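You operate a simulated robot arm through the tools that you are given. There is no shell and no other tool. Be economical: measure what you need, move in short steps, check, and stop when the job is done.

You run a simulated robot arm. Do the job below in one go: nothing can be reset, and whatever is moved stays where it is left.

## Task
Wind the music box to mark 3 and play out tune 3.
Fine: set the tune before you start it; slide it back to STOP when it has run down.

It is judged by the outcome, as a careful person would: the job done as asked, and still so three seconds after it is handed in. It fails if anything else is knocked over, pushed out of place, dropped, spilled or broken.

## Robot
A 7-joint arm with a two-finger parallel gripper, fixed in place. Base frame: the origin is at the foot of the arm, x ahead of it, y to its left, z up. Units: mm, degrees, N and s.
With the tool pointing down near the work surface it reaches from about 300 to 700 mm from the base axis. Its first joint turns from -66.0 to 66.0 degrees. Payload 1.57 kg.
The TCP is the grasp point between the finger pads, 30 mm short of the fingertips. In the tool frame z runs along the fingers and y along their closing line. Largest opening 110 mm; finger width 24, thickness 12; the body of the gripper, 48 by 112 mm, starts 78 mm behind the TCP.
Orientation is that of the tool frame in the base frame, as [roll, pitch, yaw] about the fixed x, y, z axes, in that order (R = Rz(yaw) Ry(pitch) Rx(roll)). With the fingers straight down and closing along the base's y, the tool's x points along the base's -x, its y along +y and its z along -z.

## Interface
- The arm moves only by the tool apply_moves. Its argument "deltas" is one flat list of numbers, 7 for each row, row after row: the shift along the tool's x, y, z in mm, then the turn, a rotation vector about the tool's x, y, z in rad, then the opening, from 0 (shut) to 1 (fully open). In form: [tx, ty, tz, rx, ry, rz, hand, tx, ty, tz, rx, ry, rz, hand, ...]. A call has 1 to 20 rows; each row shifts and turns the commanded pose from where the row before left it, along the tool's axes as they then stand. Rows are played at 5 a second. More than 50 mm and 8.6 degrees between two rows, or a gripper value outside its range, and nothing of the call is played. Where a pose cannot be reached the arm comes as near as it can. A force on the tool above 70 N (or 10 N above the force at the start of the call, whichever is more), or a blocked arm, ends the call early, and 0.2 s more pass. Each finger travels about 108 mm/s and halts on what it meets, pressing with about 24 N; the grip force reading is that of the motor and also rises with nothing between the fingers. The clock runs only during rows and for 0.2 s after the last one: add rows that do not move to give the fingers time. It gives the time, the measured TCP pose, the force on the tool (base axes), the opening and the grip force at its end, in the units of the frame above (readings bear some noise), and new pictures: "views" is both (left out), scene, wrist or none.
- Cameras (640 x 400 px; columns grow to the right, rows downward): "scene" is fixed at [173, -399.5, 1403.2]; the picture's right is [0.69, -0.72, 0.00], its down [-0.44, -0.42, -0.80] and it looks along [0.58, 0.55, -0.60] (base axes); focal length 350 px, centre (320, 200). "wrist" rides on the gripper at [-36, 0, -80] in the tool frame; the picture's right is [0.00, -1.00, 0.00], its down [0.97, 0.00, -0.24] and it looks along [0.24, 0.00, 0.97] (tool axes); focal length 218 px, centre (320, 200). There is no depth. A picture from a camera that has moved, and an enlarged one, comes with that camera's place and axes in the base frame and with its lens.
- inspect(camera, box): a new picture of the part [left, top, right, bottom] of that camera's present view, enlarged. No time passes.
- job_done(): hands the job in; it is judged then, once.

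Go step by step. Nothing tells you positions but the pictures and the camera data: compare them with the known pose of the tool, close in by small moves and look again before you grip or let go. The budget is 120 turns and 170 pictures, counting those below and the enlarged ones. Unless the task says otherwise, let go and move clear before handing in, and close with one line.

The tools are called after "Emit:" by a JSON object that holds its "api" and its "payload". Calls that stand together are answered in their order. apply_moves: Moves the arm, as the interface text tells. Its arguments: {"type":"object","properties":{"deltas":{"type":"array","items":{"type":"number"}},"views":{"type":"string","enum":["both","scene","wrist","none"]}},"required":["deltas"]} The other tools are called the same way: inspect (camera, box) takes an enlarged picture of a part of a camera's view; job_done () hands the job in.

At the start:

```text
t: 0.0
position: [313.2, -102.4, 1205.5]
orientation: [-180.0, 0.0, 179.9]
ft_force: [0.2, 0.3, 0.1]
opening: 109.9
finger_force: 0.1
```

scene: 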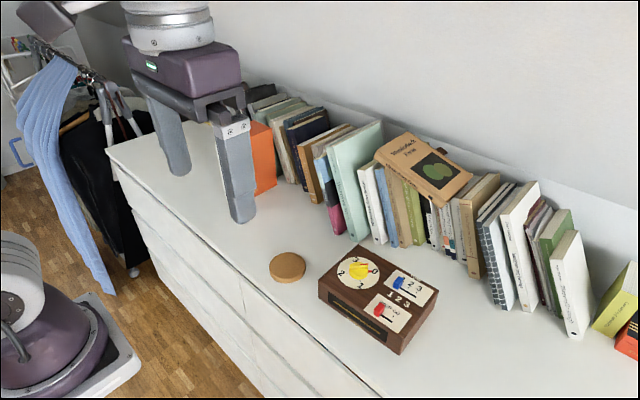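
wrist: 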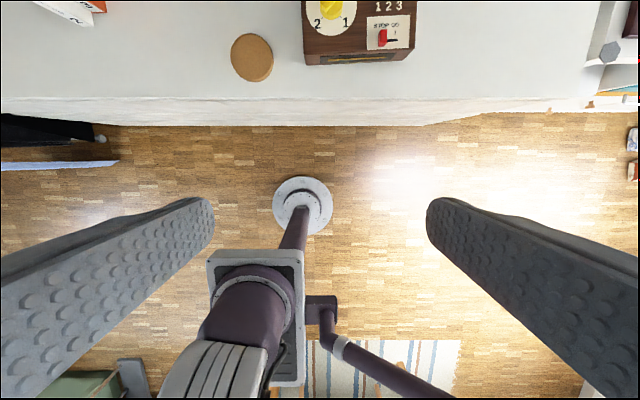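

I see a wooden music box with a yellow winding knob on a dial, a blue tune slider and a red STOP/GO slider. I'll enlarge the view to read it.

Emit:
{"api": "inspect", "payload": {"camera": "scene", "box": [310, 235, 450, 360]}}

Emit:
{"api": "inspect", "payload": {"camera": "wrist", "box": [290, 0, 430, 80]}}

```text
3.20 times, centred on (380, 298) of scene
camera zoom: at [173.0, -399.5, 1403.2], right [0.69, -0.72, 0.0], down [-0.44, -0.42, -0.8], along [0.58, 0.55, -0.6], focal length 1120 px, centre (128, -112)
```

zoom: 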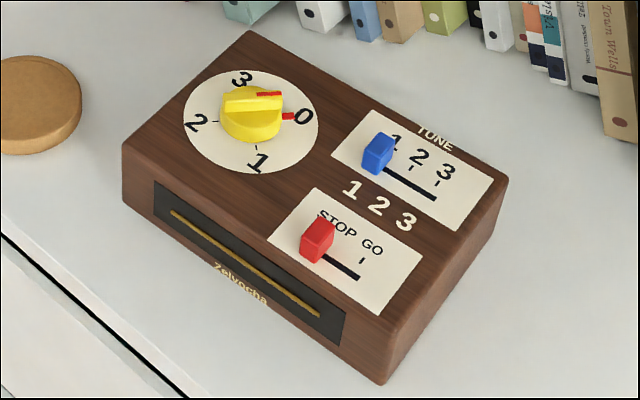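

```text
4.57 times, centred on (360, 40) of wrist
camera zoom: at [349.9, -103.3, 1285.2], right [0.0, -1.0, 0.0], down [-0.97, 0.0, 0.24], along [-0.24, 0.0, -0.97], focal length 998 px, centre (137, 931)
```

zoom: 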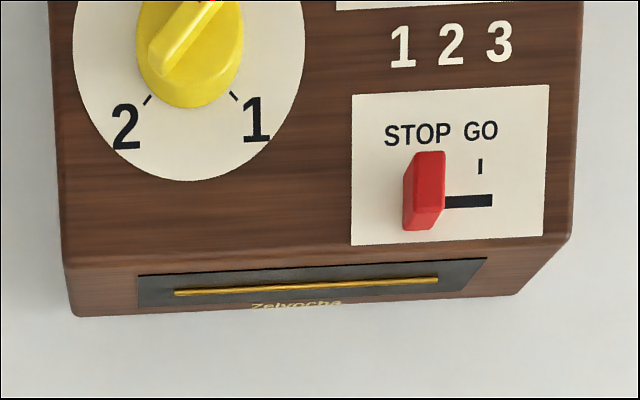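

The box top sits near x 555, y -165, and z about 840. I'll move above it for a straight-down look.

Emit:
{"api": "apply_moves", "payload": {"deltas": [-34.6, -7.9, 21.9, 0, 0, 0, 1, -34.6, -7.9, 21.9, 0, 0, 0, 1, -34.6, -7.9, 21.9, 0, 0, 0, 1, -34.6, -7.9, 21.9, 0, 0, 0, 1, -34.6, -7.9, 21.9, 0, 0, 0, 1, -34.6, -7.9, 21.9, 0, 0, 0, 1, -34.6, -7.9, 21.9, 0, 0, 0, 1, -34.6, -7.9, 21.9, 0, 0, 0, 1, 0, 0, 0, 0, 0, 0, 1, 0, 0, 0, 0, 0, 0, 1], "views": "both"}}

Emit:
{"api": "inspect", "payload": {"camera": "wrist", "box": [220, 100, 420, 225]}}

```text
t: 2.2
position: [589.8, -166.1, 1029.1]
orientation: [180.0, 0.0, -179.9]
ft_force: [-0.2, 0.2, 0.4]
opening: 110.1
finger_force: 0.1
camera wrist: at [626.1, -167.5, 1110.1], right [0.0, -1.0, 0.0], down [-0.97, 0.0, 0.24], along [-0.24, 0.0, -0.97], focal length 218 px, centre (320, 200)
```

scene: 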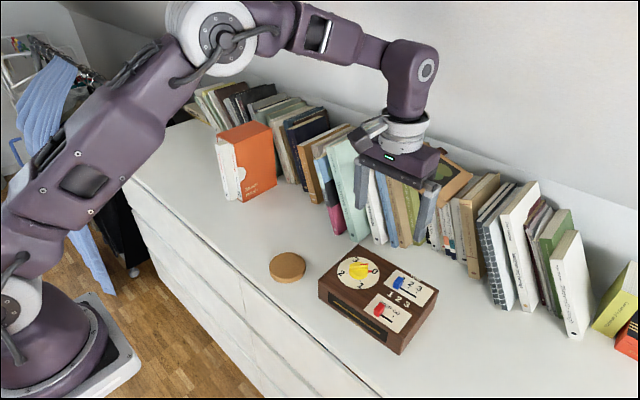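
wrist: 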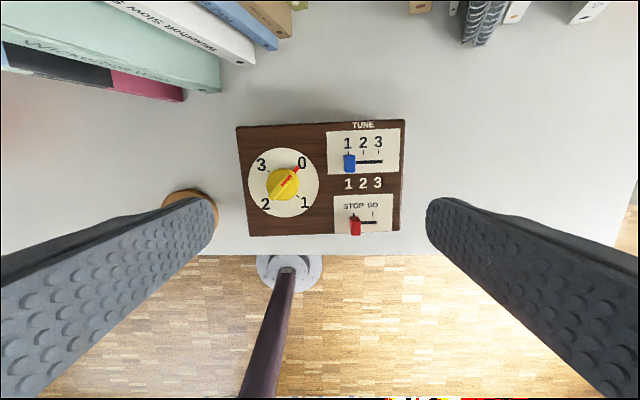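

```text
3.20 times, centred on (320, 162) of wrist
camera zoom: at [626.1, -167.5, 1110.1], right [0.0, -1.0, 0.0], down [-0.97, 0.0, 0.24], along [-0.24, 0.0, -0.97], focal length 698 px, centre (320, 320)
```

zoom: 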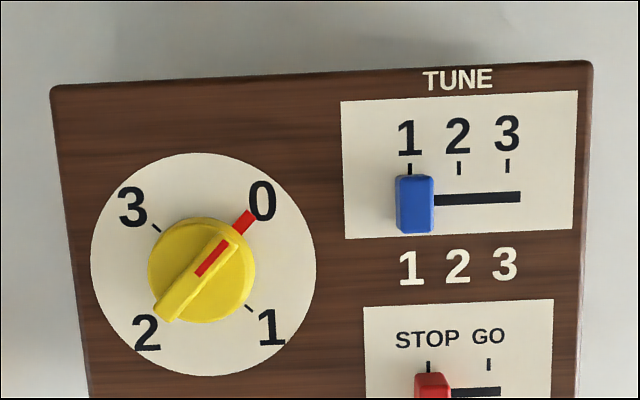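

The box is rotated about 3° and winds clockwise 0→1→2→3. The blue slider is near (607, -201) and needs to go to about y -237. I'll close the fingers and come down just to the left of it, then look.

Emit:
{"api": "apply_moves", "payload": {"deltas": [-6, -3, 26, 0, 0, 0, 0, -6, -3, 26, 0, 0, 0, 0, -5, -2, 26, 0, 0, 0, 0, 0, 0, 26, 0, 0, 0, 0, 0, 0, 0, 0, 0, 0, 0, 0, 0, 0, 0, 0, 0, 0], "views": "both"}}

Emit:
{"api": "inspect", "payload": {"camera": "scene", "box": [310, 235, 450, 360]}}

```text
t: 3.6
position: [607.1, -174.2, 924.0]
orientation: [-179.9, 0.0, 179.9]
ft_force: [0.4, -0.3, 0.7]
opening: 0.0
finger_force: 20.6
camera wrist: at [643.4, -175.1, 1005.8], right [0.0, -1.0, 0.0], down [-0.97, 0.0, 0.24], along [-0.24, 0.0, -0.97], focal length 218 px, centre (320, 200)
```

scene: 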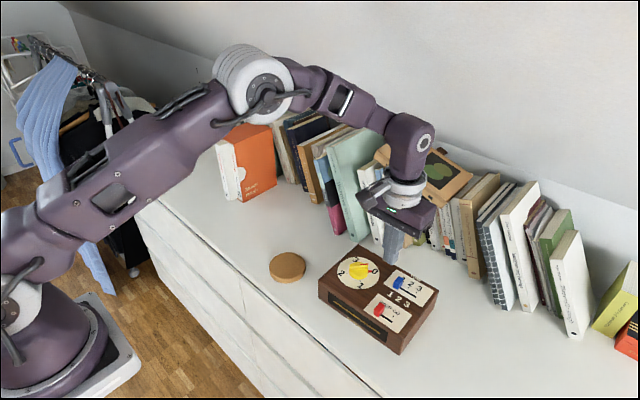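
wrist: 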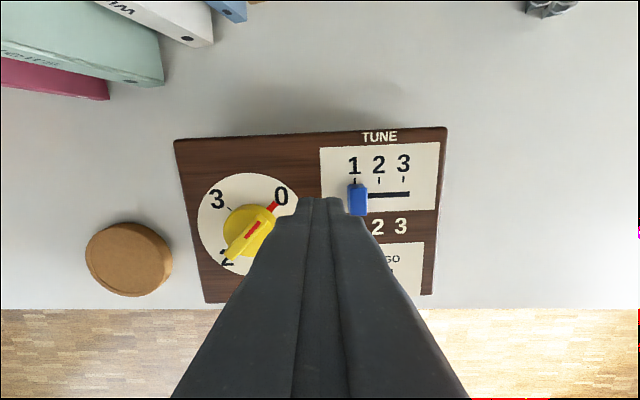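

```text
3.20 times, centred on (380, 298) of scene
camera zoom: at [173.0, -399.5, 1403.2], right [0.69, -0.72, 0.0], down [-0.44, -0.42, -0.8], along [0.58, 0.55, -0.6], focal length 1120 px, centre (128, -112)
```

zoom: 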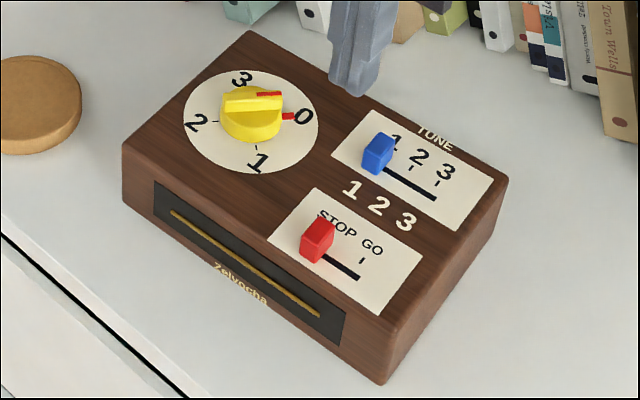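

The box top comes out at z≈847, so I'll lower the tips to about 855, still left of the blue slider.

Emit:
{"api": "apply_moves", "payload": {"deltas": [0, 0, 13, 0, 0, 0, 0, 0, 0, 13, 0, 0, 0, 0, 0, 0, 13, 0, 0, 0, 0, 0, 0, 0, 0, 0, 0, 0], "views": "wrist"}}

Emit:
{"api": "inspect", "payload": {"camera": "scene", "box": [340, 235, 450, 320]}}

Emit:
{"api": "inspect", "payload": {"camera": "wrist", "box": [260, 120, 460, 245]}}

```text
t: 4.6
position: [607.6, -173.5, 886.2]
orientation: [180.0, 0.1, 179.9]
ft_force: [-0.1, -0.6, -0.7]
opening: 0.0
finger_force: 21.1
camera wrist: at [643.3, -174.8, 966.5], right [0.0, -1.0, 0.0], down [-0.97, 0.0, 0.24], along [-0.24, 0.0, -0.97], focal length 218 px, centre (320, 200)
```

wrist: 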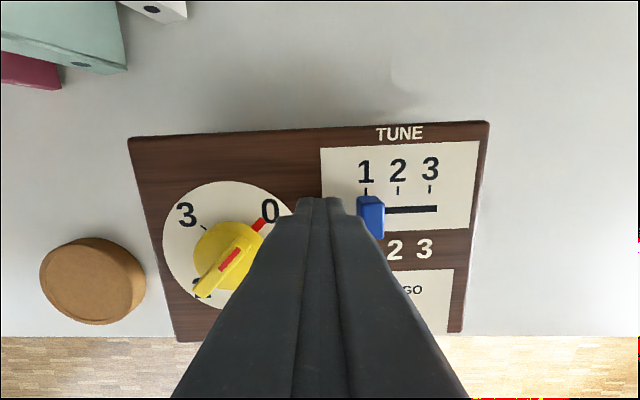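

```text
4.71 times, centred on (395, 278) of scene
camera zoom: at [173.0, -399.5, 1403.2], right [0.69, -0.72, 0.0], down [-0.44, -0.42, -0.8], along [0.58, 0.55, -0.6], focal length 1648 px, centre (-33, -165)
```

zoom: 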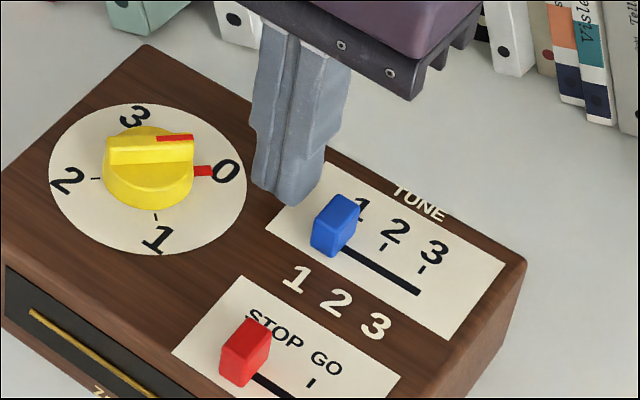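

```text
3.20 times, centred on (360, 182) of wrist
camera zoom: at [643.3, -174.8, 966.5], right [0.0, -1.0, 0.0], down [-0.97, 0.0, 0.24], along [-0.24, 0.0, -0.97], focal length 698 px, centre (192, 256)
```

zoom: 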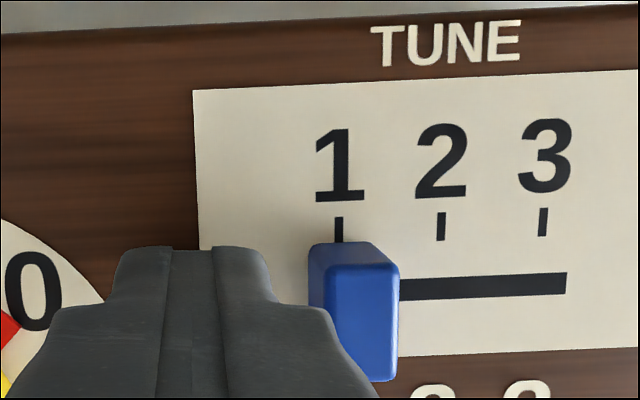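

The tips are level with the slider's body. I'll lower 3 mm and push it right in stages.

Emit:
{"api": "apply_moves", "payload": {"deltas": [0, 0, 3, 0, 0, 0, 0, -0.4, -8, 0, 0, 0, 0, 0, -0.4, -8, 0, 0, 0, 0, 0, -0.4, -8, 0, 0, 0, 0, 0, -0.4, -8, 0, 0, 0, 0, 0, -0.4, -8, 0, 0, 0, 0, 0, 0, 0, 0, 0, 0, 0, 0], "views": "none"}}

Emit:
{"api": "inspect", "payload": {"camera": "scene", "box": [340, 235, 450, 320]}}

Emit:
{"api": "inspect", "payload": {"camera": "wrist", "box": [220, 120, 420, 245]}}

```text
t: 6.2
position: [609.8, -213.9, 882.6]
orientation: [179.9, 0.0, -180.0]
ft_force: [-0.6, -1.0, 0.4]
opening: 0.0
finger_force: 21.0
```

```text
4.71 times, centred on (395, 278) of scene
camera zoom: at [173.0, -399.5, 1403.2], right [0.69, -0.72, 0.0], down [-0.44, -0.42, -0.8], along [0.58, 0.55, -0.6], focal length 1648 px, centre (-33, -165)
```

zoom: 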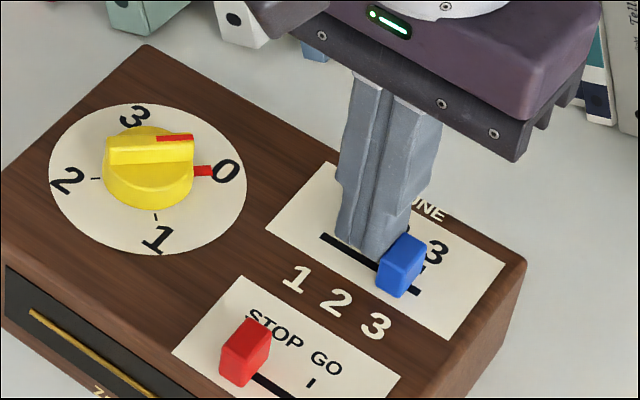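

```text
3.20 times, centred on (320, 182) of wrist
camera zoom: at [645.9, -215.7, 963.2], right [0.0, -1.0, 0.0], down [-0.97, 0.0, 0.24], along [-0.24, 0.0, -0.97], focal length 698 px, centre (320, 256)
```

zoom: 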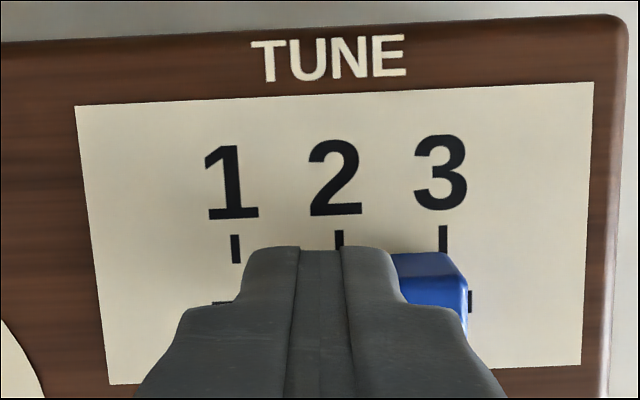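

The slider is nearly at 3; I'll push about 4 mm more, then back off to check.

Emit:
{"api": "apply_moves", "payload": {"deltas": [-0.2, -4, 0, 0, 0, 0, 0, 0, 0, 0, 0, 0, 0, 0, 0, 15, 0, 0, 0, 0, 0, 0, 0, -30, 0, 0, 0, 0, 0, 0, 0, 0, 0, 0, 0], "views": "none"}}

Emit:
{"api": "inspect", "payload": {"camera": "scene", "box": [340, 235, 450, 320]}}

Emit:
{"api": "inspect", "payload": {"camera": "wrist", "box": [260, 120, 460, 245]}}

```text
t: 7.4
position: [609.1, -202.6, 913.8]
orientation: [179.9, 0.0, 180.0]
ft_force: [-0.6, -0.5, -0.7]
opening: 0.0
finger_force: 21.5
```

```text
4.71 times, centred on (395, 278) of scene
camera zoom: at [173.0, -399.4, 1403.2], right [0.69, -0.72, 0.0], down [-0.44, -0.42, -0.8], along [0.58, 0.55, -0.6], focal length 1648 px, centre (-33, -165)
```

zoom: 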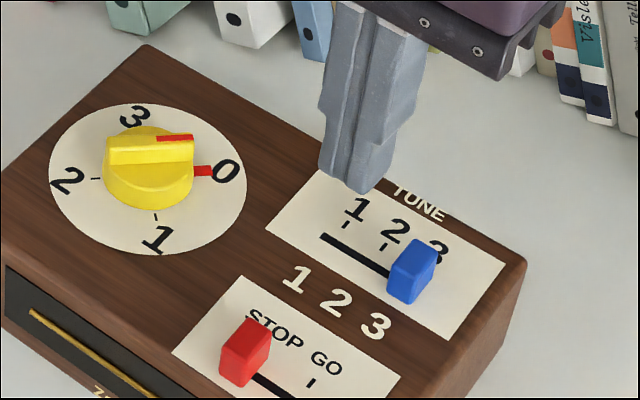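

```text
3.20 times, centred on (360, 182) of wrist
camera zoom: at [645.5, -202.9, 994.9], right [0.0, -1.0, 0.0], down [-0.97, 0.0, 0.24], along [-0.24, 0.0, -0.97], focal length 698 px, centre (192, 256)
```

zoom: 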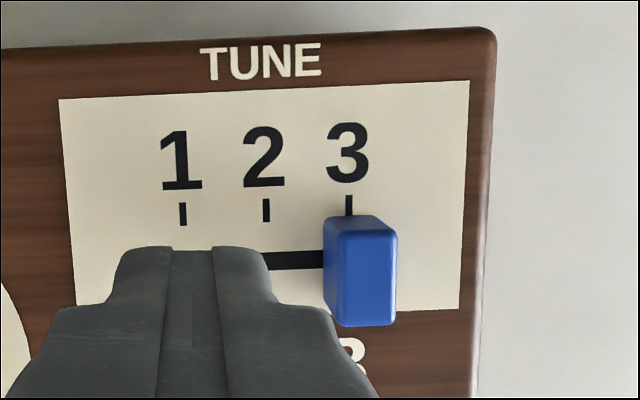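

Blue is centred on 3 and the box has not shifted. Next I'll go above the knob to measure its centre and ridge.

Emit:
{"api": "apply_moves", "payload": {"deltas": [0, 0, -40, 0, 0, 0, 0, 8, 20, -20, 0, 0, 0, 0.3, 6, 25, 0, 0, 0, 0, 0.3, 6, 20, 0, 0, 0, 0, 0.3, 6, 15.6, 0, 0, 0, 0, 0.3, 0, 0, 0, 0, 0, 0, 0.3, 0, 0, 0, 0, 0, 0, 0.3], "views": "wrist"}}

Emit:
{"api": "inspect", "payload": {"camera": "wrist", "box": [240, 140, 400, 240]}}

Emit:
{"api": "inspect", "payload": {"camera": "scene", "box": [310, 220, 420, 300]}}

```text
t: 9.0
position: [582.5, -122.6, 973.7]
orientation: [-180.0, 0.0, -180.0]
ft_force: [0.6, 0.7, 0.6]
opening: 33.0
finger_force: 0.1
camera wrist: at [618.7, -123.1, 1053.8], right [0.0, -1.0, 0.0], down [-0.97, 0.0, 0.24], along [-0.24, 0.0, -0.97], focal length 218 px, centre (320, 200)
```

wrist: 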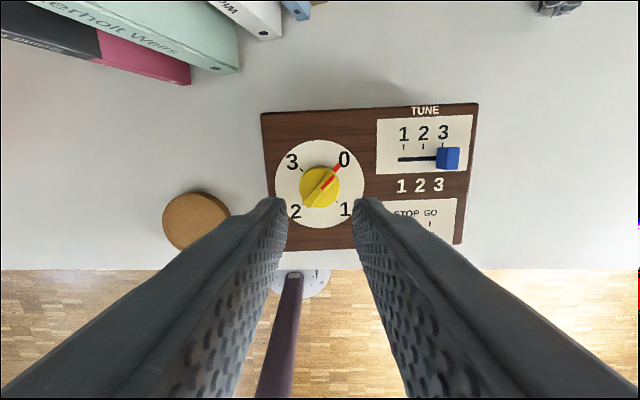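

```text
4.00 times, centred on (320, 190) of wrist
camera zoom: at [618.7, -123.1, 1053.8], right [0.0, -1.0, 0.0], down [-0.97, 0.0, 0.24], along [-0.24, 0.0, -0.97], focal length 873 px, centre (320, 240)
```

zoom: 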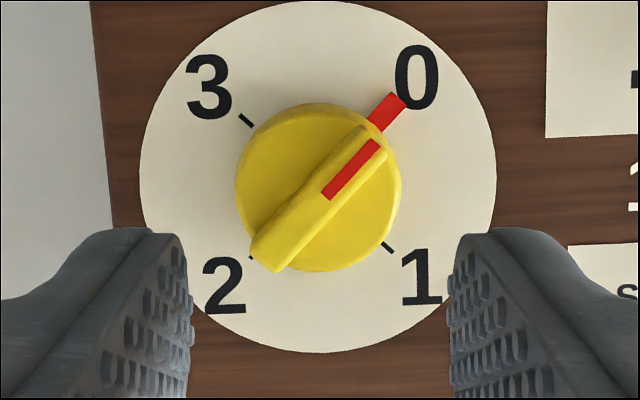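

```text
5.00 times, centred on (365, 260) of scene
camera zoom: at [173.0, -399.4, 1403.2], right [0.69, -0.72, 0.0], down [-0.44, -0.42, -0.8], along [0.58, 0.55, -0.6], focal length 1751 px, centre (95, -100)
```

zoom: 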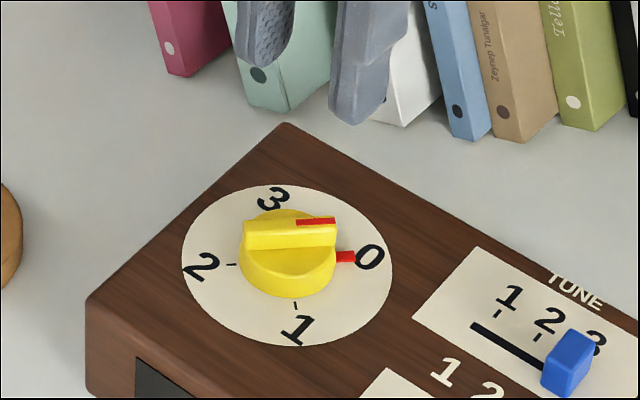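

The knob centre is at (583.3, -122.6), directly under the TCP, with the ridge at about -43° in the base frame. I'll test whether the wrist can turn +137° first, so the full 270° winding can be one clockwise stroke.

Emit:
{"api": "apply_moves", "payload": {"deltas": [-0.8, 0, 0, 0, 0, -0.1328, 0.4, 0, 0, 0, 0, 0, -0.1328, 0.4, 0, 0, 0, 0, 0, -0.1328, 0.4, 0, 0, 0, 0, 0, -0.1328, 0.4, 0, 0, 0, 0, 0, -0.1328, 0.4, 0, 0, 0, 0, 0, -0.1328, 0.4, 0, 0, 0, 0, 0, -0.1328, 0.4, 0, 0, 0, 0, 0, -0.1328, 0.4, 0, 0, 0, 0, 0, -0.1328, 0.4, 0, 0, 0, 0, 0, -0.1328, 0.4, 0, 0, 0, 0, 0, -0.1328, 0.4, 0, 0, 0, 0, 0, -0.1328, 0.4, 0, 0, 0, 0, 0, -0.1328, 0.4, 0, 0, 0, 0, 0, -0.1328, 0.4, 0, 0, 0, 0, 0, -0.1328, 0.4, 0, 0, 0, 0, 0, -0.1328, 0.4, 0, 0, 0, 0, 0, -0.1328, 0.4, 0, 0, 0, 0, 0, -0.1328, 0.4, 0, 0, 0, 0, 0, 0, 0.4], "views": "both"}}

```text
t: 13.0
position: [585.2, -122.7, 973.8]
orientation: [-180.0, 0.0, -43.1]
ft_force: [0.2, -0.3, -0.1]
opening: 44.1
finger_force: 0.0
camera wrist: at [558.4, -98.0, 1053.9], right [0.68, 0.73, 0.0], down [0.71, -0.66, 0.24], along [0.18, -0.16, -0.97], focal length 218 px, centre (320, 200)
```

scene: 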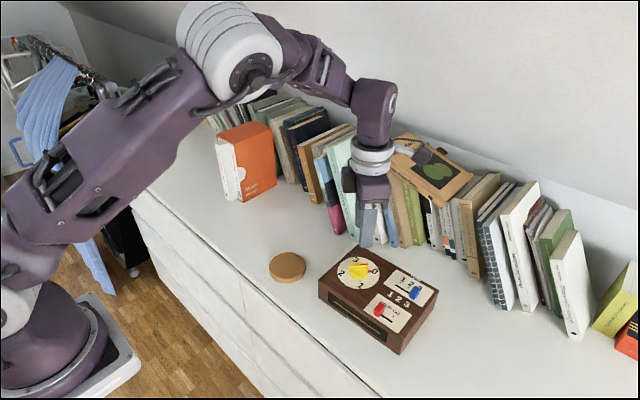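
wrist: 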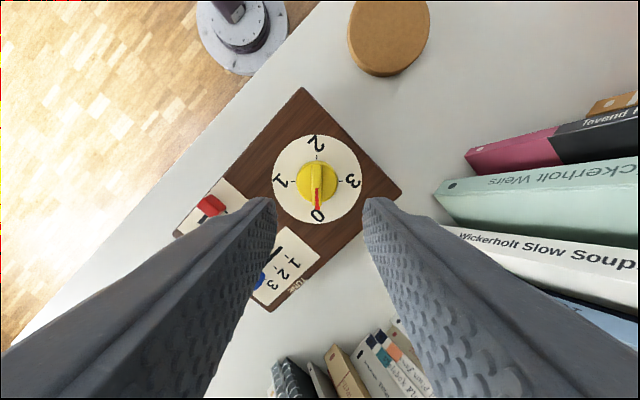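

The wrist reached it. I'll check centring over the ridge before descending.

Emit:
{"api": "apply_moves", "payload": {"deltas": [0, 0, 25, 0, 0, 0, 0.4, 0, 0, 25, 0, 0, 0, 0.4, 0, 0, 0, 0, 0, 0, 0.4, 0, 0, 0, 0, 0, 0, 0.4], "views": "none"}}

Emit:
{"api": "inspect", "payload": {"camera": "wrist", "box": [240, 140, 400, 240]}}

Emit:
{"api": "inspect", "payload": {"camera": "scene", "box": [310, 220, 420, 300]}}

```text
t: 14.0
position: [584.8, -120.7, 924.2]
orientation: [179.9, 0.0, -43.0]
ft_force: [-0.2, -0.4, 0.4]
opening: 43.9
finger_force: 0.0
```

```text
4.00 times, centred on (320, 190) of wrist
camera zoom: at [557.7, -97.4, 1004.9], right [0.68, 0.73, 0.0], down [0.71, -0.66, 0.24], along [0.18, -0.16, -0.97], focal length 873 px, centre (320, 240)
```

zoom: 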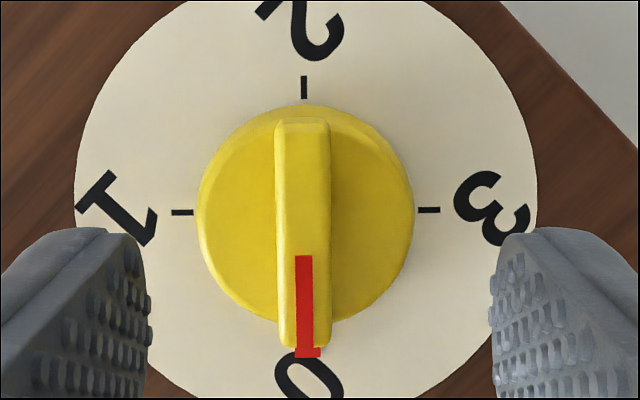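

```text
5.00 times, centred on (365, 260) of scene
camera zoom: at [173.0, -399.5, 1403.2], right [0.69, -0.72, 0.0], down [-0.44, -0.42, -0.8], along [0.58, 0.55, -0.6], focal length 1751 px, centre (95, -100)
```

zoom: 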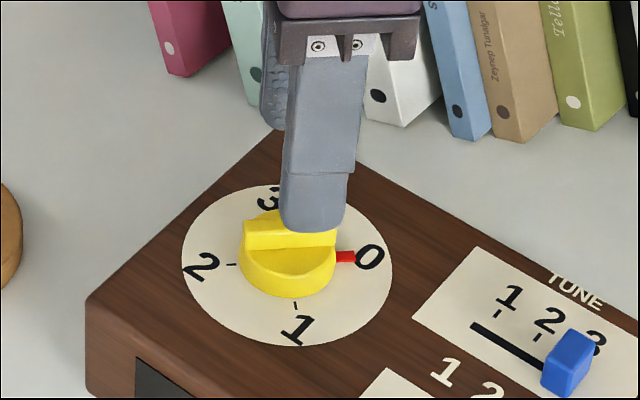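

The ridge is parallel to the fingers but about 2.4 mm off-centre. I'll correct that and descend to ridge height.

Emit:
{"api": "apply_moves", "payload": {"deltas": [-2, 2.4, 0, 0, 0, 0, 0.4, 0, 0, 13, 0, 0, 0, 0.35, 0, 0, 13, 0, 0, 0, 0.3, 0, 0, 0, 0, 0, 0, 0.3, 0, 0, 0, 0, 0, 0, 0.3], "views": "none"}}

Emit:
{"api": "inspect", "payload": {"camera": "wrist", "box": [240, 140, 400, 240]}}

Emit:
{"api": "inspect", "payload": {"camera": "scene", "box": [320, 230, 400, 290]}}

```text
t: 15.2
position: [581.3, -121.7, 897.9]
orientation: [179.9, 0.0, -43.0]
ft_force: [-0.1, -0.7, 0.6]
opening: 33.1
finger_force: 0.0
```

```text
4.00 times, centred on (320, 190) of wrist
camera zoom: at [554.9, -98.5, 978.4], right [0.68, 0.73, 0.0], down [0.71, -0.66, 0.24], along [0.18, -0.16, -0.97], focal length 873 px, centre (320, 240)
```

zoom: 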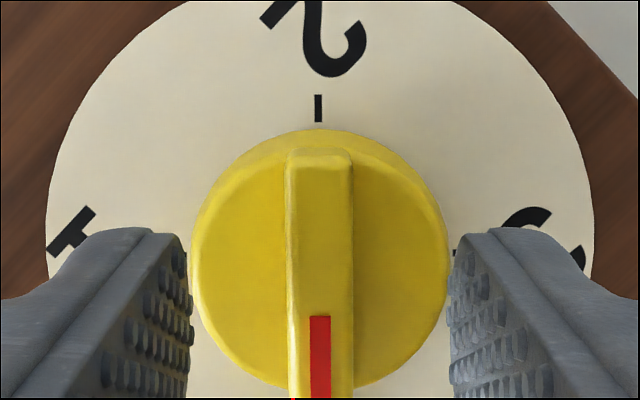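

```text
6.67 times, centred on (360, 260) of scene
camera zoom: at [173.0, -399.5, 1403.2], right [0.69, -0.72, 0.0], down [-0.44, -0.42, -0.8], along [0.58, 0.55, -0.6], focal length 2334 px, centre (53, -200)
```

zoom: 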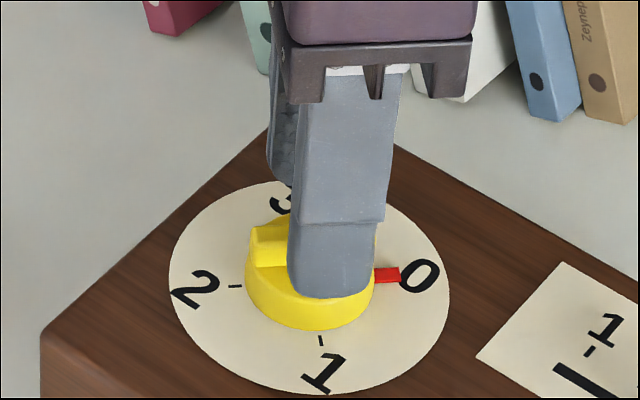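

The fingers straddle the ridge well side to side. I'll shift 2 mm along the ridge, drop 3 mm and close on it.

Emit:
{"api": "apply_moves", "payload": {"deltas": [-2, 0, 0, 0, 0, 0, 0.3, 0, 0, 3, 0, 0, 0, 0.3, 0, 0, 0, 0, 0, 0, 0.2, 0, 0, 0, 0, 0, 0, 0.1, 0, 0, 0, 0, 0, 0, 0, 0, 0, 0, 0, 0, 0, 0], "views": "none"}}

Emit:
{"api": "inspect", "payload": {"camera": "wrist", "box": [240, 140, 400, 240]}}

Emit:
{"api": "inspect", "payload": {"camera": "scene", "box": [310, 220, 420, 300]}}

```text
t: 16.6
position: [580.4, -120.7, 894.5]
orientation: [180.0, 0.0, -43.0]
ft_force: [3.1, 1.9, 0.2]
opening: 8.7
finger_force: 24.1
```

```text
4.00 times, centred on (320, 190) of wrist
camera zoom: at [553.5, -97.3, 975.4], right [0.68, 0.73, 0.0], down [0.71, -0.66, 0.24], along [0.18, -0.16, -0.97], focal length 873 px, centre (320, 240)
```

zoom: 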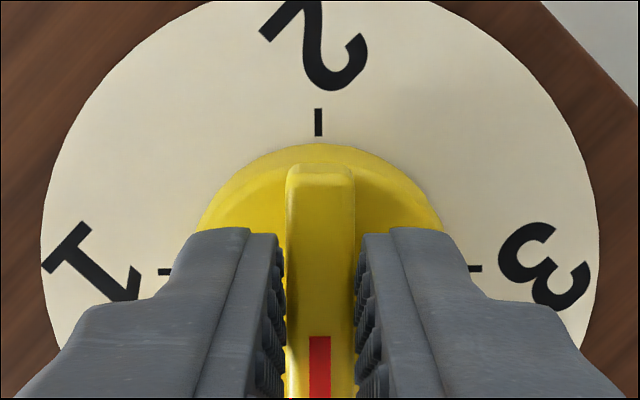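

```text
5.00 times, centred on (365, 260) of scene
camera zoom: at [173.1, -399.4, 1403.2], right [0.69, -0.72, 0.0], down [-0.44, -0.42, -0.8], along [0.58, 0.55, -0.6], focal length 1751 px, centre (95, -100)
```

zoom: 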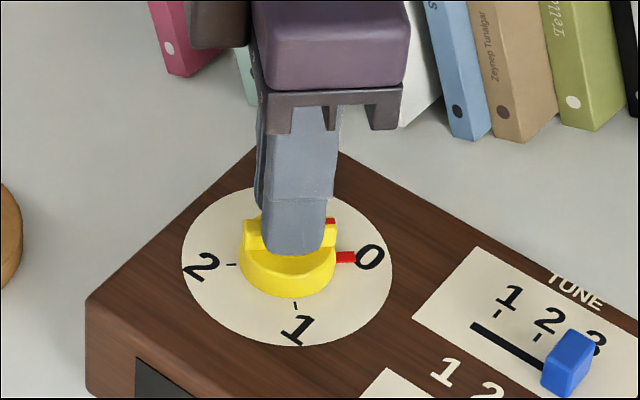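

The ridge is gripped with an 8.7 mm opening. I'll turn clockwise 45° first and check.

Emit:
{"api": "apply_moves", "payload": {"deltas": [0, 0, 0, 0, 0, 0.1309, 0, 0, 0, 0, 0, 0, 0.1309, 0, 0, 0, 0, 0, 0, 0.1309, 0, 0, 0, 0, 0, 0, 0.1309, 0, 0, 0, 0, 0, 0, 0.1309, 0, 0, 0, 0, 0, 0, 0.1309, 0, 0, 0, 0, 0, 0, 0, 0], "views": "none"}}

Emit:
{"api": "inspect", "payload": {"camera": "scene", "box": [310, 220, 420, 300]}}

```text
t: 18.2
position: [580.7, -119.8, 894.1]
orientation: [-179.8, 0.1, -88.0]
ft_force: [6.1, 6.0, 15.1]
opening: 8.9
finger_force: 23.9
```

```text
5.00 times, centred on (365, 260) of scene
camera zoom: at [172.8, -399.2, 1403.2], right [0.69, -0.72, 0.0], down [-0.44, -0.42, -0.8], along [0.58, 0.55, -0.6], focal length 1751 px, centre (95, -100)
```

zoom: 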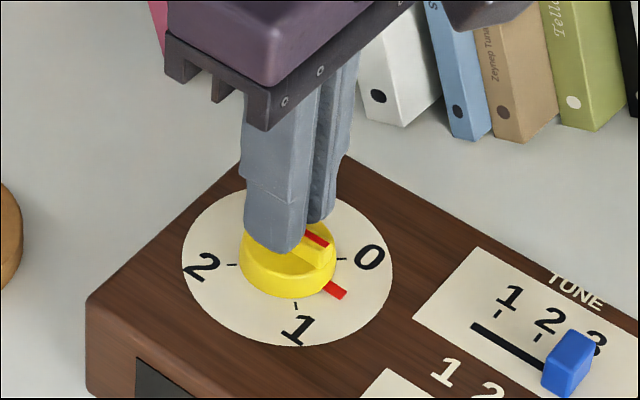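

The knob follows and the box stays put. I'll ease the forces slightly and continue to mark 1.

Emit:
{"api": "apply_moves", "payload": {"deltas": [-0.7, -0.7, -1, 0, 0, 0, 0, 0, 0, 0, 0, 0, 0.1309, 0, 0, 0, 0, 0, 0, 0.1309, 0, 0, 0, 0, 0, 0, 0.1309, 0, 0, 0, 0, 0, 0, 0.1309, 0, 0, 0, 0, 0, 0, 0.1309, 0, 0, 0, 0, 0, 0, 0.1309, 0, 0, 0, 0, 0, 0, 0, 0], "views": "none"}}

Emit:
{"api": "inspect", "payload": {"camera": "scene", "box": [310, 220, 420, 300]}}

```text
t: 20.0
position: [581.6, -120.2, 896.4]
orientation: [180.0, 0.0, -133.1]
ft_force: [-0.8, 0.9, -0.2]
opening: 9.1
finger_force: 24.0
```

```text
5.00 times, centred on (365, 260) of scene
camera zoom: at [173.1, -399.5, 1403.1], right [0.69, -0.72, 0.0], down [-0.44, -0.42, -0.8], along [0.58, 0.55, -0.6], focal length 1751 px, centre (95, -100)
```

zoom: 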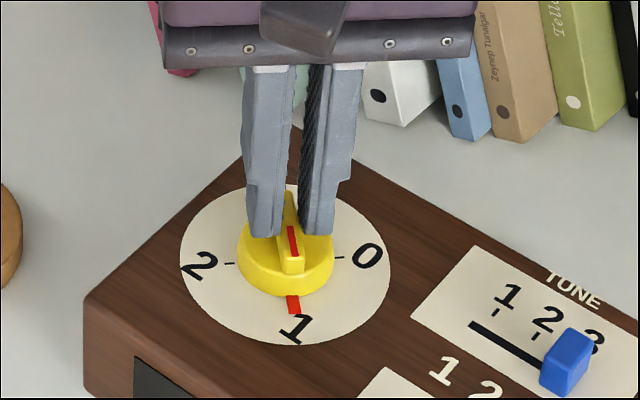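

At mark 1 the side forces are near zero. I'll continue another 90°.

Emit:
{"api": "apply_moves", "payload": {"deltas": [0, 0, 0, 0, 0, 0.1309, 0, 0, 0, 0, 0, 0, 0.1309, 0, 0, 0, 0, 0, 0, 0.1309, 0, 0, 0, 0, 0, 0, 0.1309, 0, 0, 0, 0, 0, 0, 0.1309, 0, 0, 0, 0, 0, 0, 0.1309, 0, 0, 0, 0, 0, 0, 0, 0], "views": "none"}}

Emit:
{"api": "inspect", "payload": {"camera": "scene", "box": [310, 220, 420, 300]}}

```text
t: 21.6
position: [581.2, -119.2, 896.2]
orientation: [-179.9, 0.0, -178.1]
ft_force: [-1.2, -1.3, -0.4]
opening: 8.9
finger_force: 24.0
```

```text
5.00 times, centred on (365, 260) of scene
camera zoom: at [173.1, -399.5, 1403.1], right [0.69, -0.72, 0.0], down [-0.44, -0.42, -0.8], along [0.58, 0.55, -0.6], focal length 1751 px, centre (95, -100)
```

zoom: 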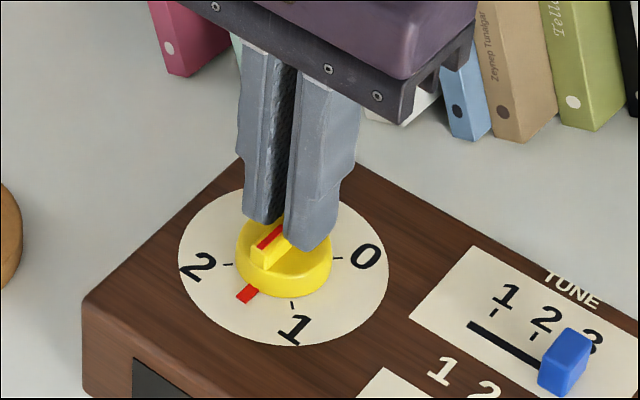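

Still following, with tiny forces. I'll continue to mark 2.

Emit:
{"api": "apply_moves", "payload": {"deltas": [0, 0, 0, 0, 0, 0.1309, 0, 0, 0, 0, 0, 0, 0.1309, 0, 0, 0, 0, 0, 0, 0.1309, 0, 0, 0, 0, 0, 0, 0.1309, 0, 0, 0, 0, 0, 0, 0.1309, 0, 0, 0, 0, 0, 0, 0.1309, 0, 0, 0, 0, 0, 0, 0, 0], "views": "none"}}

Emit:
{"api": "inspect", "payload": {"camera": "scene", "box": [310, 220, 420, 300]}}

```text
t: 23.2
position: [581.9, -119.8, 895.0]
orientation: [-179.9, 0.0, 136.8]
ft_force: [-0.4, -0.9, -0.8]
opening: 8.8
finger_force: 23.7
```

```text
5.00 times, centred on (365, 260) of scene
camera zoom: at [173.1, -399.5, 1403.1], right [0.69, -0.72, 0.0], down [-0.44, -0.42, -0.8], along [0.58, 0.55, -0.6], focal length 1751 px, centre (95, -100)
```

zoom: 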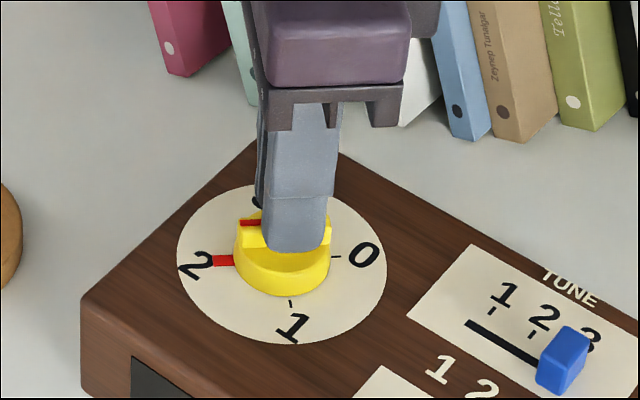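

The pointer is at 2. I'll make the last 90° in two steps.

Emit:
{"api": "apply_moves", "payload": {"deltas": [0, 0, 0, 0, 0, 0.1309, 0, 0, 0, 0, 0, 0, 0.1309, 0, 0, 0, 0, 0, 0, 0.1309, 0, 0, 0, 0, 0, 0, 0.1309, 0, 0, 0, 0, 0, 0, 0.1309, 0, 0, 0, 0, 0, 0, 0.1309, 0, 0, 0, 0, 0, 0, 0, 0], "views": "none"}}

Emit:
{"api": "inspect", "payload": {"camera": "scene", "box": [310, 220, 420, 300]}}

```text
t: 24.8
position: [580.4, -120.5, 895.6]
orientation: [-180.0, 0.1, 91.9]
ft_force: [0.0, 0.8, 0.8]
opening: 8.8
finger_force: 23.9
```

```text
5.00 times, centred on (365, 260) of scene
camera zoom: at [173.0, -399.4, 1403.2], right [0.69, -0.72, 0.0], down [-0.44, -0.42, -0.8], along [0.58, 0.55, -0.6], focal length 1751 px, centre (95, -100)
```

zoom: 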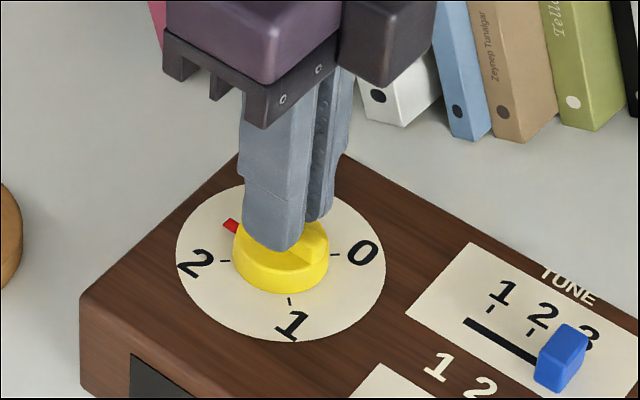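

Halfway between 2 and 3; now the last 45°.

Emit:
{"api": "apply_moves", "payload": {"deltas": [0, 0, 0, 0, 0, 0.1309, 0, 0, 0, 0, 0, 0, 0.1309, 0, 0, 0, 0, 0, 0, 0.1309, 0, 0, 0, 0, 0, 0, 0.1309, 0, 0, 0, 0, 0, 0, 0.1309, 0, 0, 0, 0, 0, 0, 0.1309, 0, 0, 0, 0, 0, 0, 0, 0], "views": "none"}}

Emit:
{"api": "inspect", "payload": {"camera": "scene", "box": [310, 220, 420, 300]}}

Emit:
{"api": "inspect", "payload": {"camera": "wrist", "box": [220, 100, 420, 225]}}

```text
t: 26.4
position: [581.2, -119.8, 896.3]
orientation: [180.0, -0.1, 46.9]
ft_force: [1.1, 0.4, 0.2]
opening: 8.5
finger_force: 23.6
```

```text
5.00 times, centred on (365, 260) of scene
camera zoom: at [173.2, -399.5, 1403.1], right [0.69, -0.72, 0.0], down [-0.44, -0.42, -0.8], along [0.58, 0.55, -0.6], focal length 1751 px, centre (95, -100)
```

zoom: 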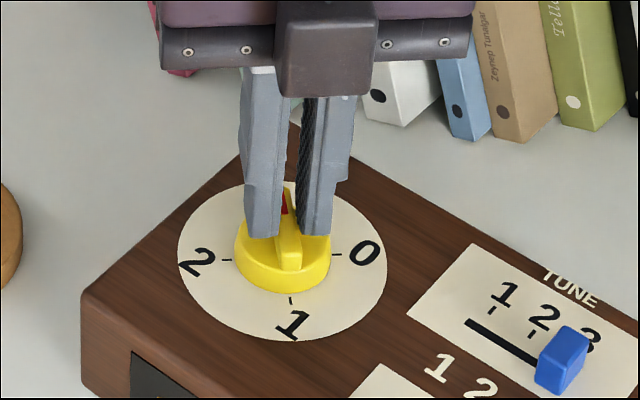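

```text
3.20 times, centred on (320, 162) of wrist
camera zoom: at [555.8, -147.1, 975.9], right [-0.73, 0.68, 0.0], down [0.66, 0.71, 0.24], along [0.16, 0.18, -0.97], focal length 698 px, centre (320, 320)
```

zoom: 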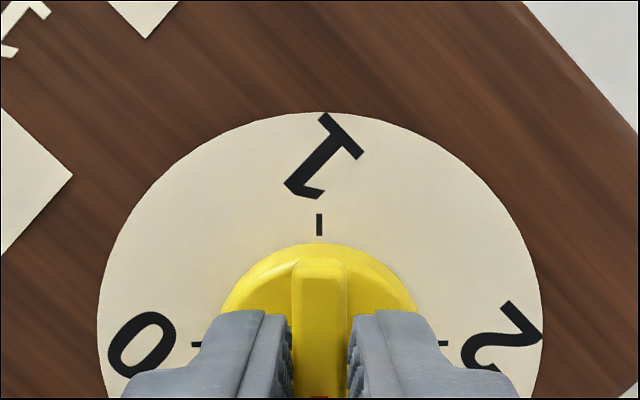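

The ridge lines up with the tick opposite 3. I'll release, rise, and check that it holds.

Emit:
{"api": "apply_moves", "payload": {"deltas": [0, 0, 0, 0, 0, 0, 0.2, 0, 0, 0, 0, 0, 0, 0.3, 0, 0, -25, 0, 0, 0, 0.3, 0, 0, -35, 0, 0, 0, 0.3, 0, 0, -20, 0, 0, 0, 0.3, 0, 0, 0, 0, 0, 0, 0.3], "views": "none"}}

Emit:
{"api": "inspect", "payload": {"camera": "scene", "box": [310, 235, 450, 360]}}

Emit:
{"api": "inspect", "payload": {"camera": "wrist", "box": [220, 100, 420, 225]}}

```text
t: 27.8
position: [579.4, -119.6, 976.2]
orientation: [179.9, 0.0, 47.0]
ft_force: [0.3, 0.2, 0.3]
opening: 33.0
finger_force: 0.0
```

```text
3.20 times, centred on (380, 298) of scene
camera zoom: at [173.0, -399.5, 1403.2], right [0.69, -0.72, 0.0], down [-0.44, -0.42, -0.8], along [0.58, 0.55, -0.6], focal length 1120 px, centre (128, -112)
```

zoom: 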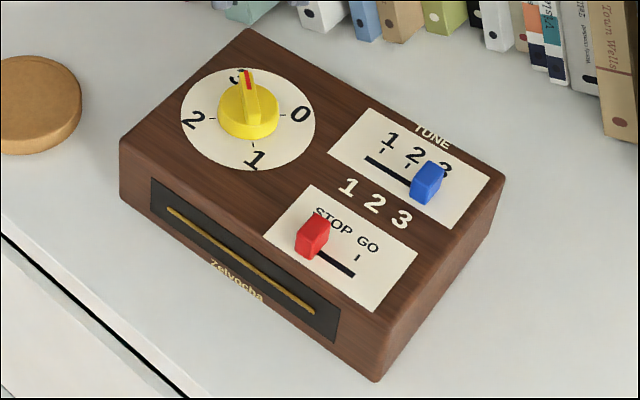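

```text
3.20 times, centred on (320, 162) of wrist
camera zoom: at [555.8, -146.1, 1057.3], right [-0.73, 0.68, 0.0], down [0.66, 0.71, 0.24], along [0.16, 0.18, -0.97], focal length 698 px, centre (320, 320)
```

zoom: 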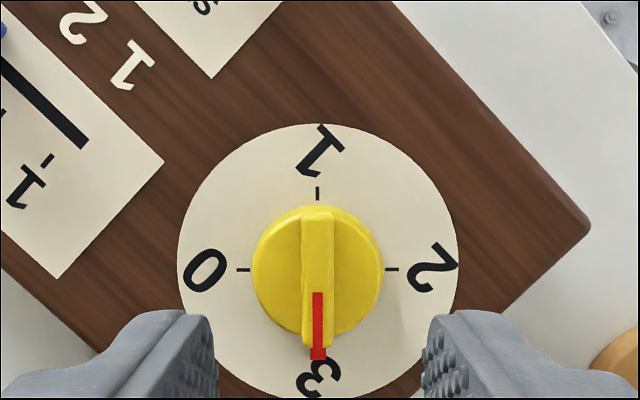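

The knob holds exactly at 3. I'll turn the wrist back to yaw 180 with closed fingers.

Emit:
{"api": "apply_moves", "payload": {"deltas": [0, 0, 0, 0, 0, -0.1291, 0, 0, 0, 0, 0, 0, -0.1291, 0, 0, 0, 0, 0, 0, -0.1291, 0, 0, 0, 0, 0, 0, -0.1291, 0, 0, 0, 0, 0, 0, -0.1291, 0, 0, 0, 0, 0, 0, -0.1291, 0, 0, 0, 0, 0, 0, -0.1291, 0, 0, 0, 0, 0, 0, -0.1291, 0, 0, 0, 0, 0, 0, -0.1291, 0, 0, 0, 0, 0, 0, -0.1291, 0, 0, 0, 0, 0, 0, -0.1291, 0, 0, 0, 0, 0, 0, -0.1291, 0, 0, 0, 0, 0, 0, -0.1291, 0, 0, 0, 0, 0, 0, -0.1291, 0, 0, 0, 0, 0, 0, -0.1291, 0, 0, 0, 0, 0, 0, -0.1291, 0, 0, 0, 0, 0, 0, -0.1291, 0, 0, 0, 0, 0, 0, -0.1291, 0], "views": "none"}}

Emit:
{"api": "apply_moves", "payload": {"deltas": [16, -21, 10, 0, 0, 0, 0, 16, -21, 20, 0, 0, 0, 0, 17, -21, 20, 0, 0, 0, 0, 0, 0, 0, 0, 0, 0, 0, 0, 0, 0, 0, 0, 0, 0], "views": "wrist"}}

Emit:
{"api": "inspect", "payload": {"camera": "wrist", "box": [260, 120, 460, 245]}}

```text
t: 31.6
position: [580.7, -120.4, 976.2]
orientation: [180.0, 0.0, -179.5]
ft_force: [0.1, 0.6, 0.7]
opening: 0.0
finger_force: 21.4
```

```text
t: 32.8
position: [532.4, -182.3, 925.4]
orientation: [-180.0, 0.0, -179.8]
ft_force: [-0.1, 0.5, 0.6]
opening: 0.5
finger_force: 21.3
camera wrist: at [568.0, -183.3, 1005.4], right [0.0, -1.0, 0.0], down [-0.97, 0.0, 0.24], along [-0.24, 0.0, -0.97], focal length 218 px, centre (320, 200)
```

wrist: 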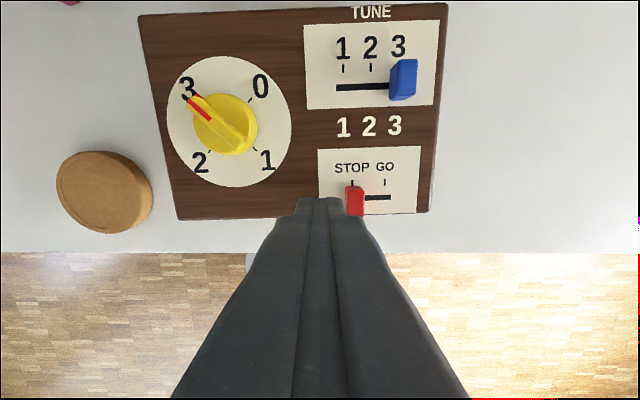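

```text
3.20 times, centred on (360, 182) of wrist
camera zoom: at [568.0, -183.3, 1005.4], right [0.0, -1.0, 0.0], down [-0.97, 0.0, 0.24], along [-0.24, 0.0, -0.97], focal length 698 px, centre (192, 256)
```

zoom: 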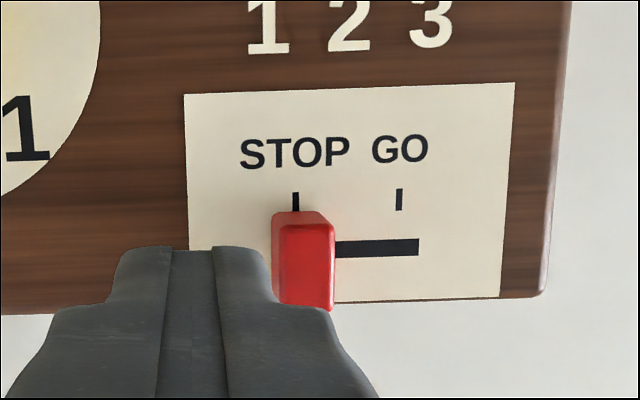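

Red STOP→GO travel is about 24 mm, with its left face near y -202. I'll lower and push to y≈-213.5, then back off and look.

Emit:
{"api": "apply_moves", "payload": {"deltas": [0, 0, 21, 0, 0, 0, 0, 0, 0, 21, 0, 0, 0, 0, 0, 0, 0, 0, 0, 0, 0, -0.4, -8, 0, 0, 0, 0, 0, -0.4, -8, 0, 0, 0, 0, 0, -0.4, -8, 0, 0, 0, 0, 0, -0.4, -7.2, 0, 0, 0, 0, 0, 0, 0, 0, 0, 0, 0, 0, 0, 12, 0, 0, 0, 0, 0, 0, 0, 0, 0, 0, 0, 0], "views": "wrist"}}

Emit:
{"api": "inspect", "payload": {"camera": "scene", "box": [310, 235, 450, 360]}}

Emit:
{"api": "inspect", "payload": {"camera": "wrist", "box": [260, 120, 460, 245]}}

```text
t: 35.0
position: [534.8, -202.2, 884.6]
orientation: [-180.0, 0.0, -179.8]
ft_force: [-0.2, 0.1, 0.1]
opening: 0.0
finger_force: 21.4
camera wrist: at [570.0, -202.8, 963.9], right [0.0, -1.0, 0.0], down [-0.97, 0.0, 0.24], along [-0.24, 0.0, -0.97], focal length 218 px, centre (320, 200)
```

wrist: 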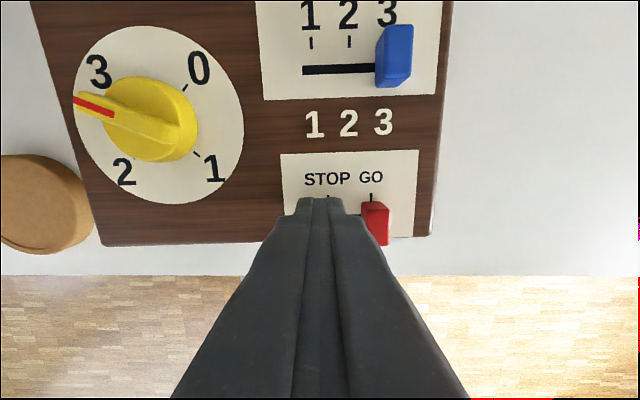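

```text
3.20 times, centred on (380, 298) of scene
camera zoom: at [173.0, -399.4, 1403.2], right [0.69, -0.72, 0.0], down [-0.44, -0.42, -0.8], along [0.58, 0.55, -0.6], focal length 1120 px, centre (128, -112)
```

zoom: 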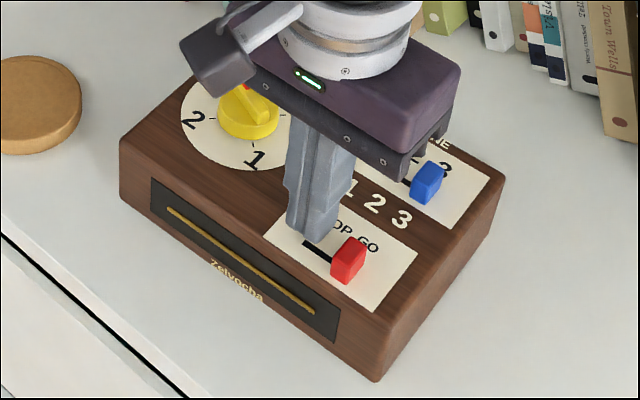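

```text
3.20 times, centred on (360, 182) of wrist
camera zoom: at [570.0, -202.8, 963.9], right [0.0, -1.0, 0.0], down [-0.97, 0.0, 0.24], along [-0.24, 0.0, -0.97], focal length 698 px, centre (192, 256)
```

zoom: 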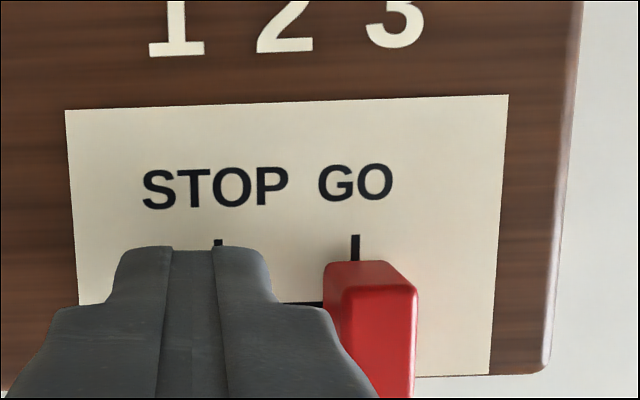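

The slider is at GO and the knob is already unwinding, so it's playing. I'll lift, cross to the slider's right side, and wait above.

Emit:
{"api": "apply_moves", "payload": {"deltas": [0, 0, -20, 0, 0, 0, 0, 0, 0, -20, 0, 0, 0, 0, 0, -18, 0, 0, 0, 0, 0, 0, -18, 0, 0, 0, 0, 0, 0, -19, 0, 0, 0, 0, 0, 0, 0, 0, 0, 0, 0, 0, 0, 0, 0, 0, 0, 0, 0, 0, 0, 0, 0, 0, 0, 0, 0, 0, 0, 0, 0, 0, 0], "views": "wrist"}}

Emit:
{"api": "inspect", "payload": {"camera": "scene", "box": [310, 235, 450, 360]}}

```text
t: 37.0
position: [532.6, -256.1, 923.2]
orientation: [180.0, 0.0, -179.7]
ft_force: [1.2, -0.1, 0.1]
opening: 0.3
finger_force: 21.3
camera wrist: at [568.9, -257.3, 1003.4], right [0.0, -1.0, 0.0], down [-0.97, 0.0, 0.24], along [-0.24, 0.0, -0.97], focal length 218 px, centre (320, 200)
```

wrist: 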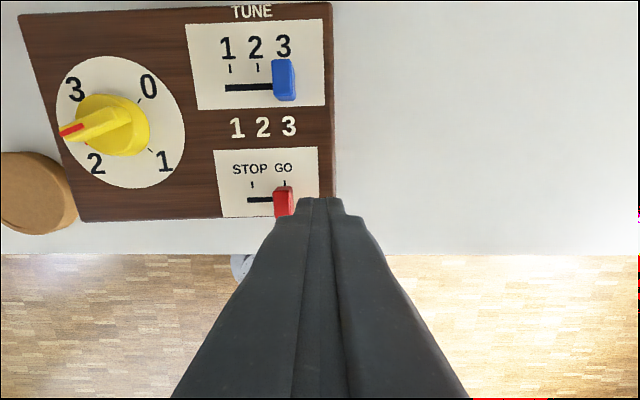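

```text
3.20 times, centred on (380, 298) of scene
camera zoom: at [173.0, -399.5, 1403.2], right [0.69, -0.72, 0.0], down [-0.44, -0.42, -0.8], along [0.58, 0.55, -0.6], focal length 1120 px, centre (128, -112)
```

zoom: 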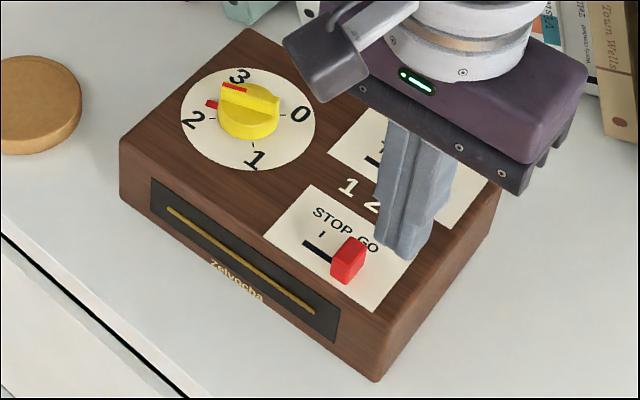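

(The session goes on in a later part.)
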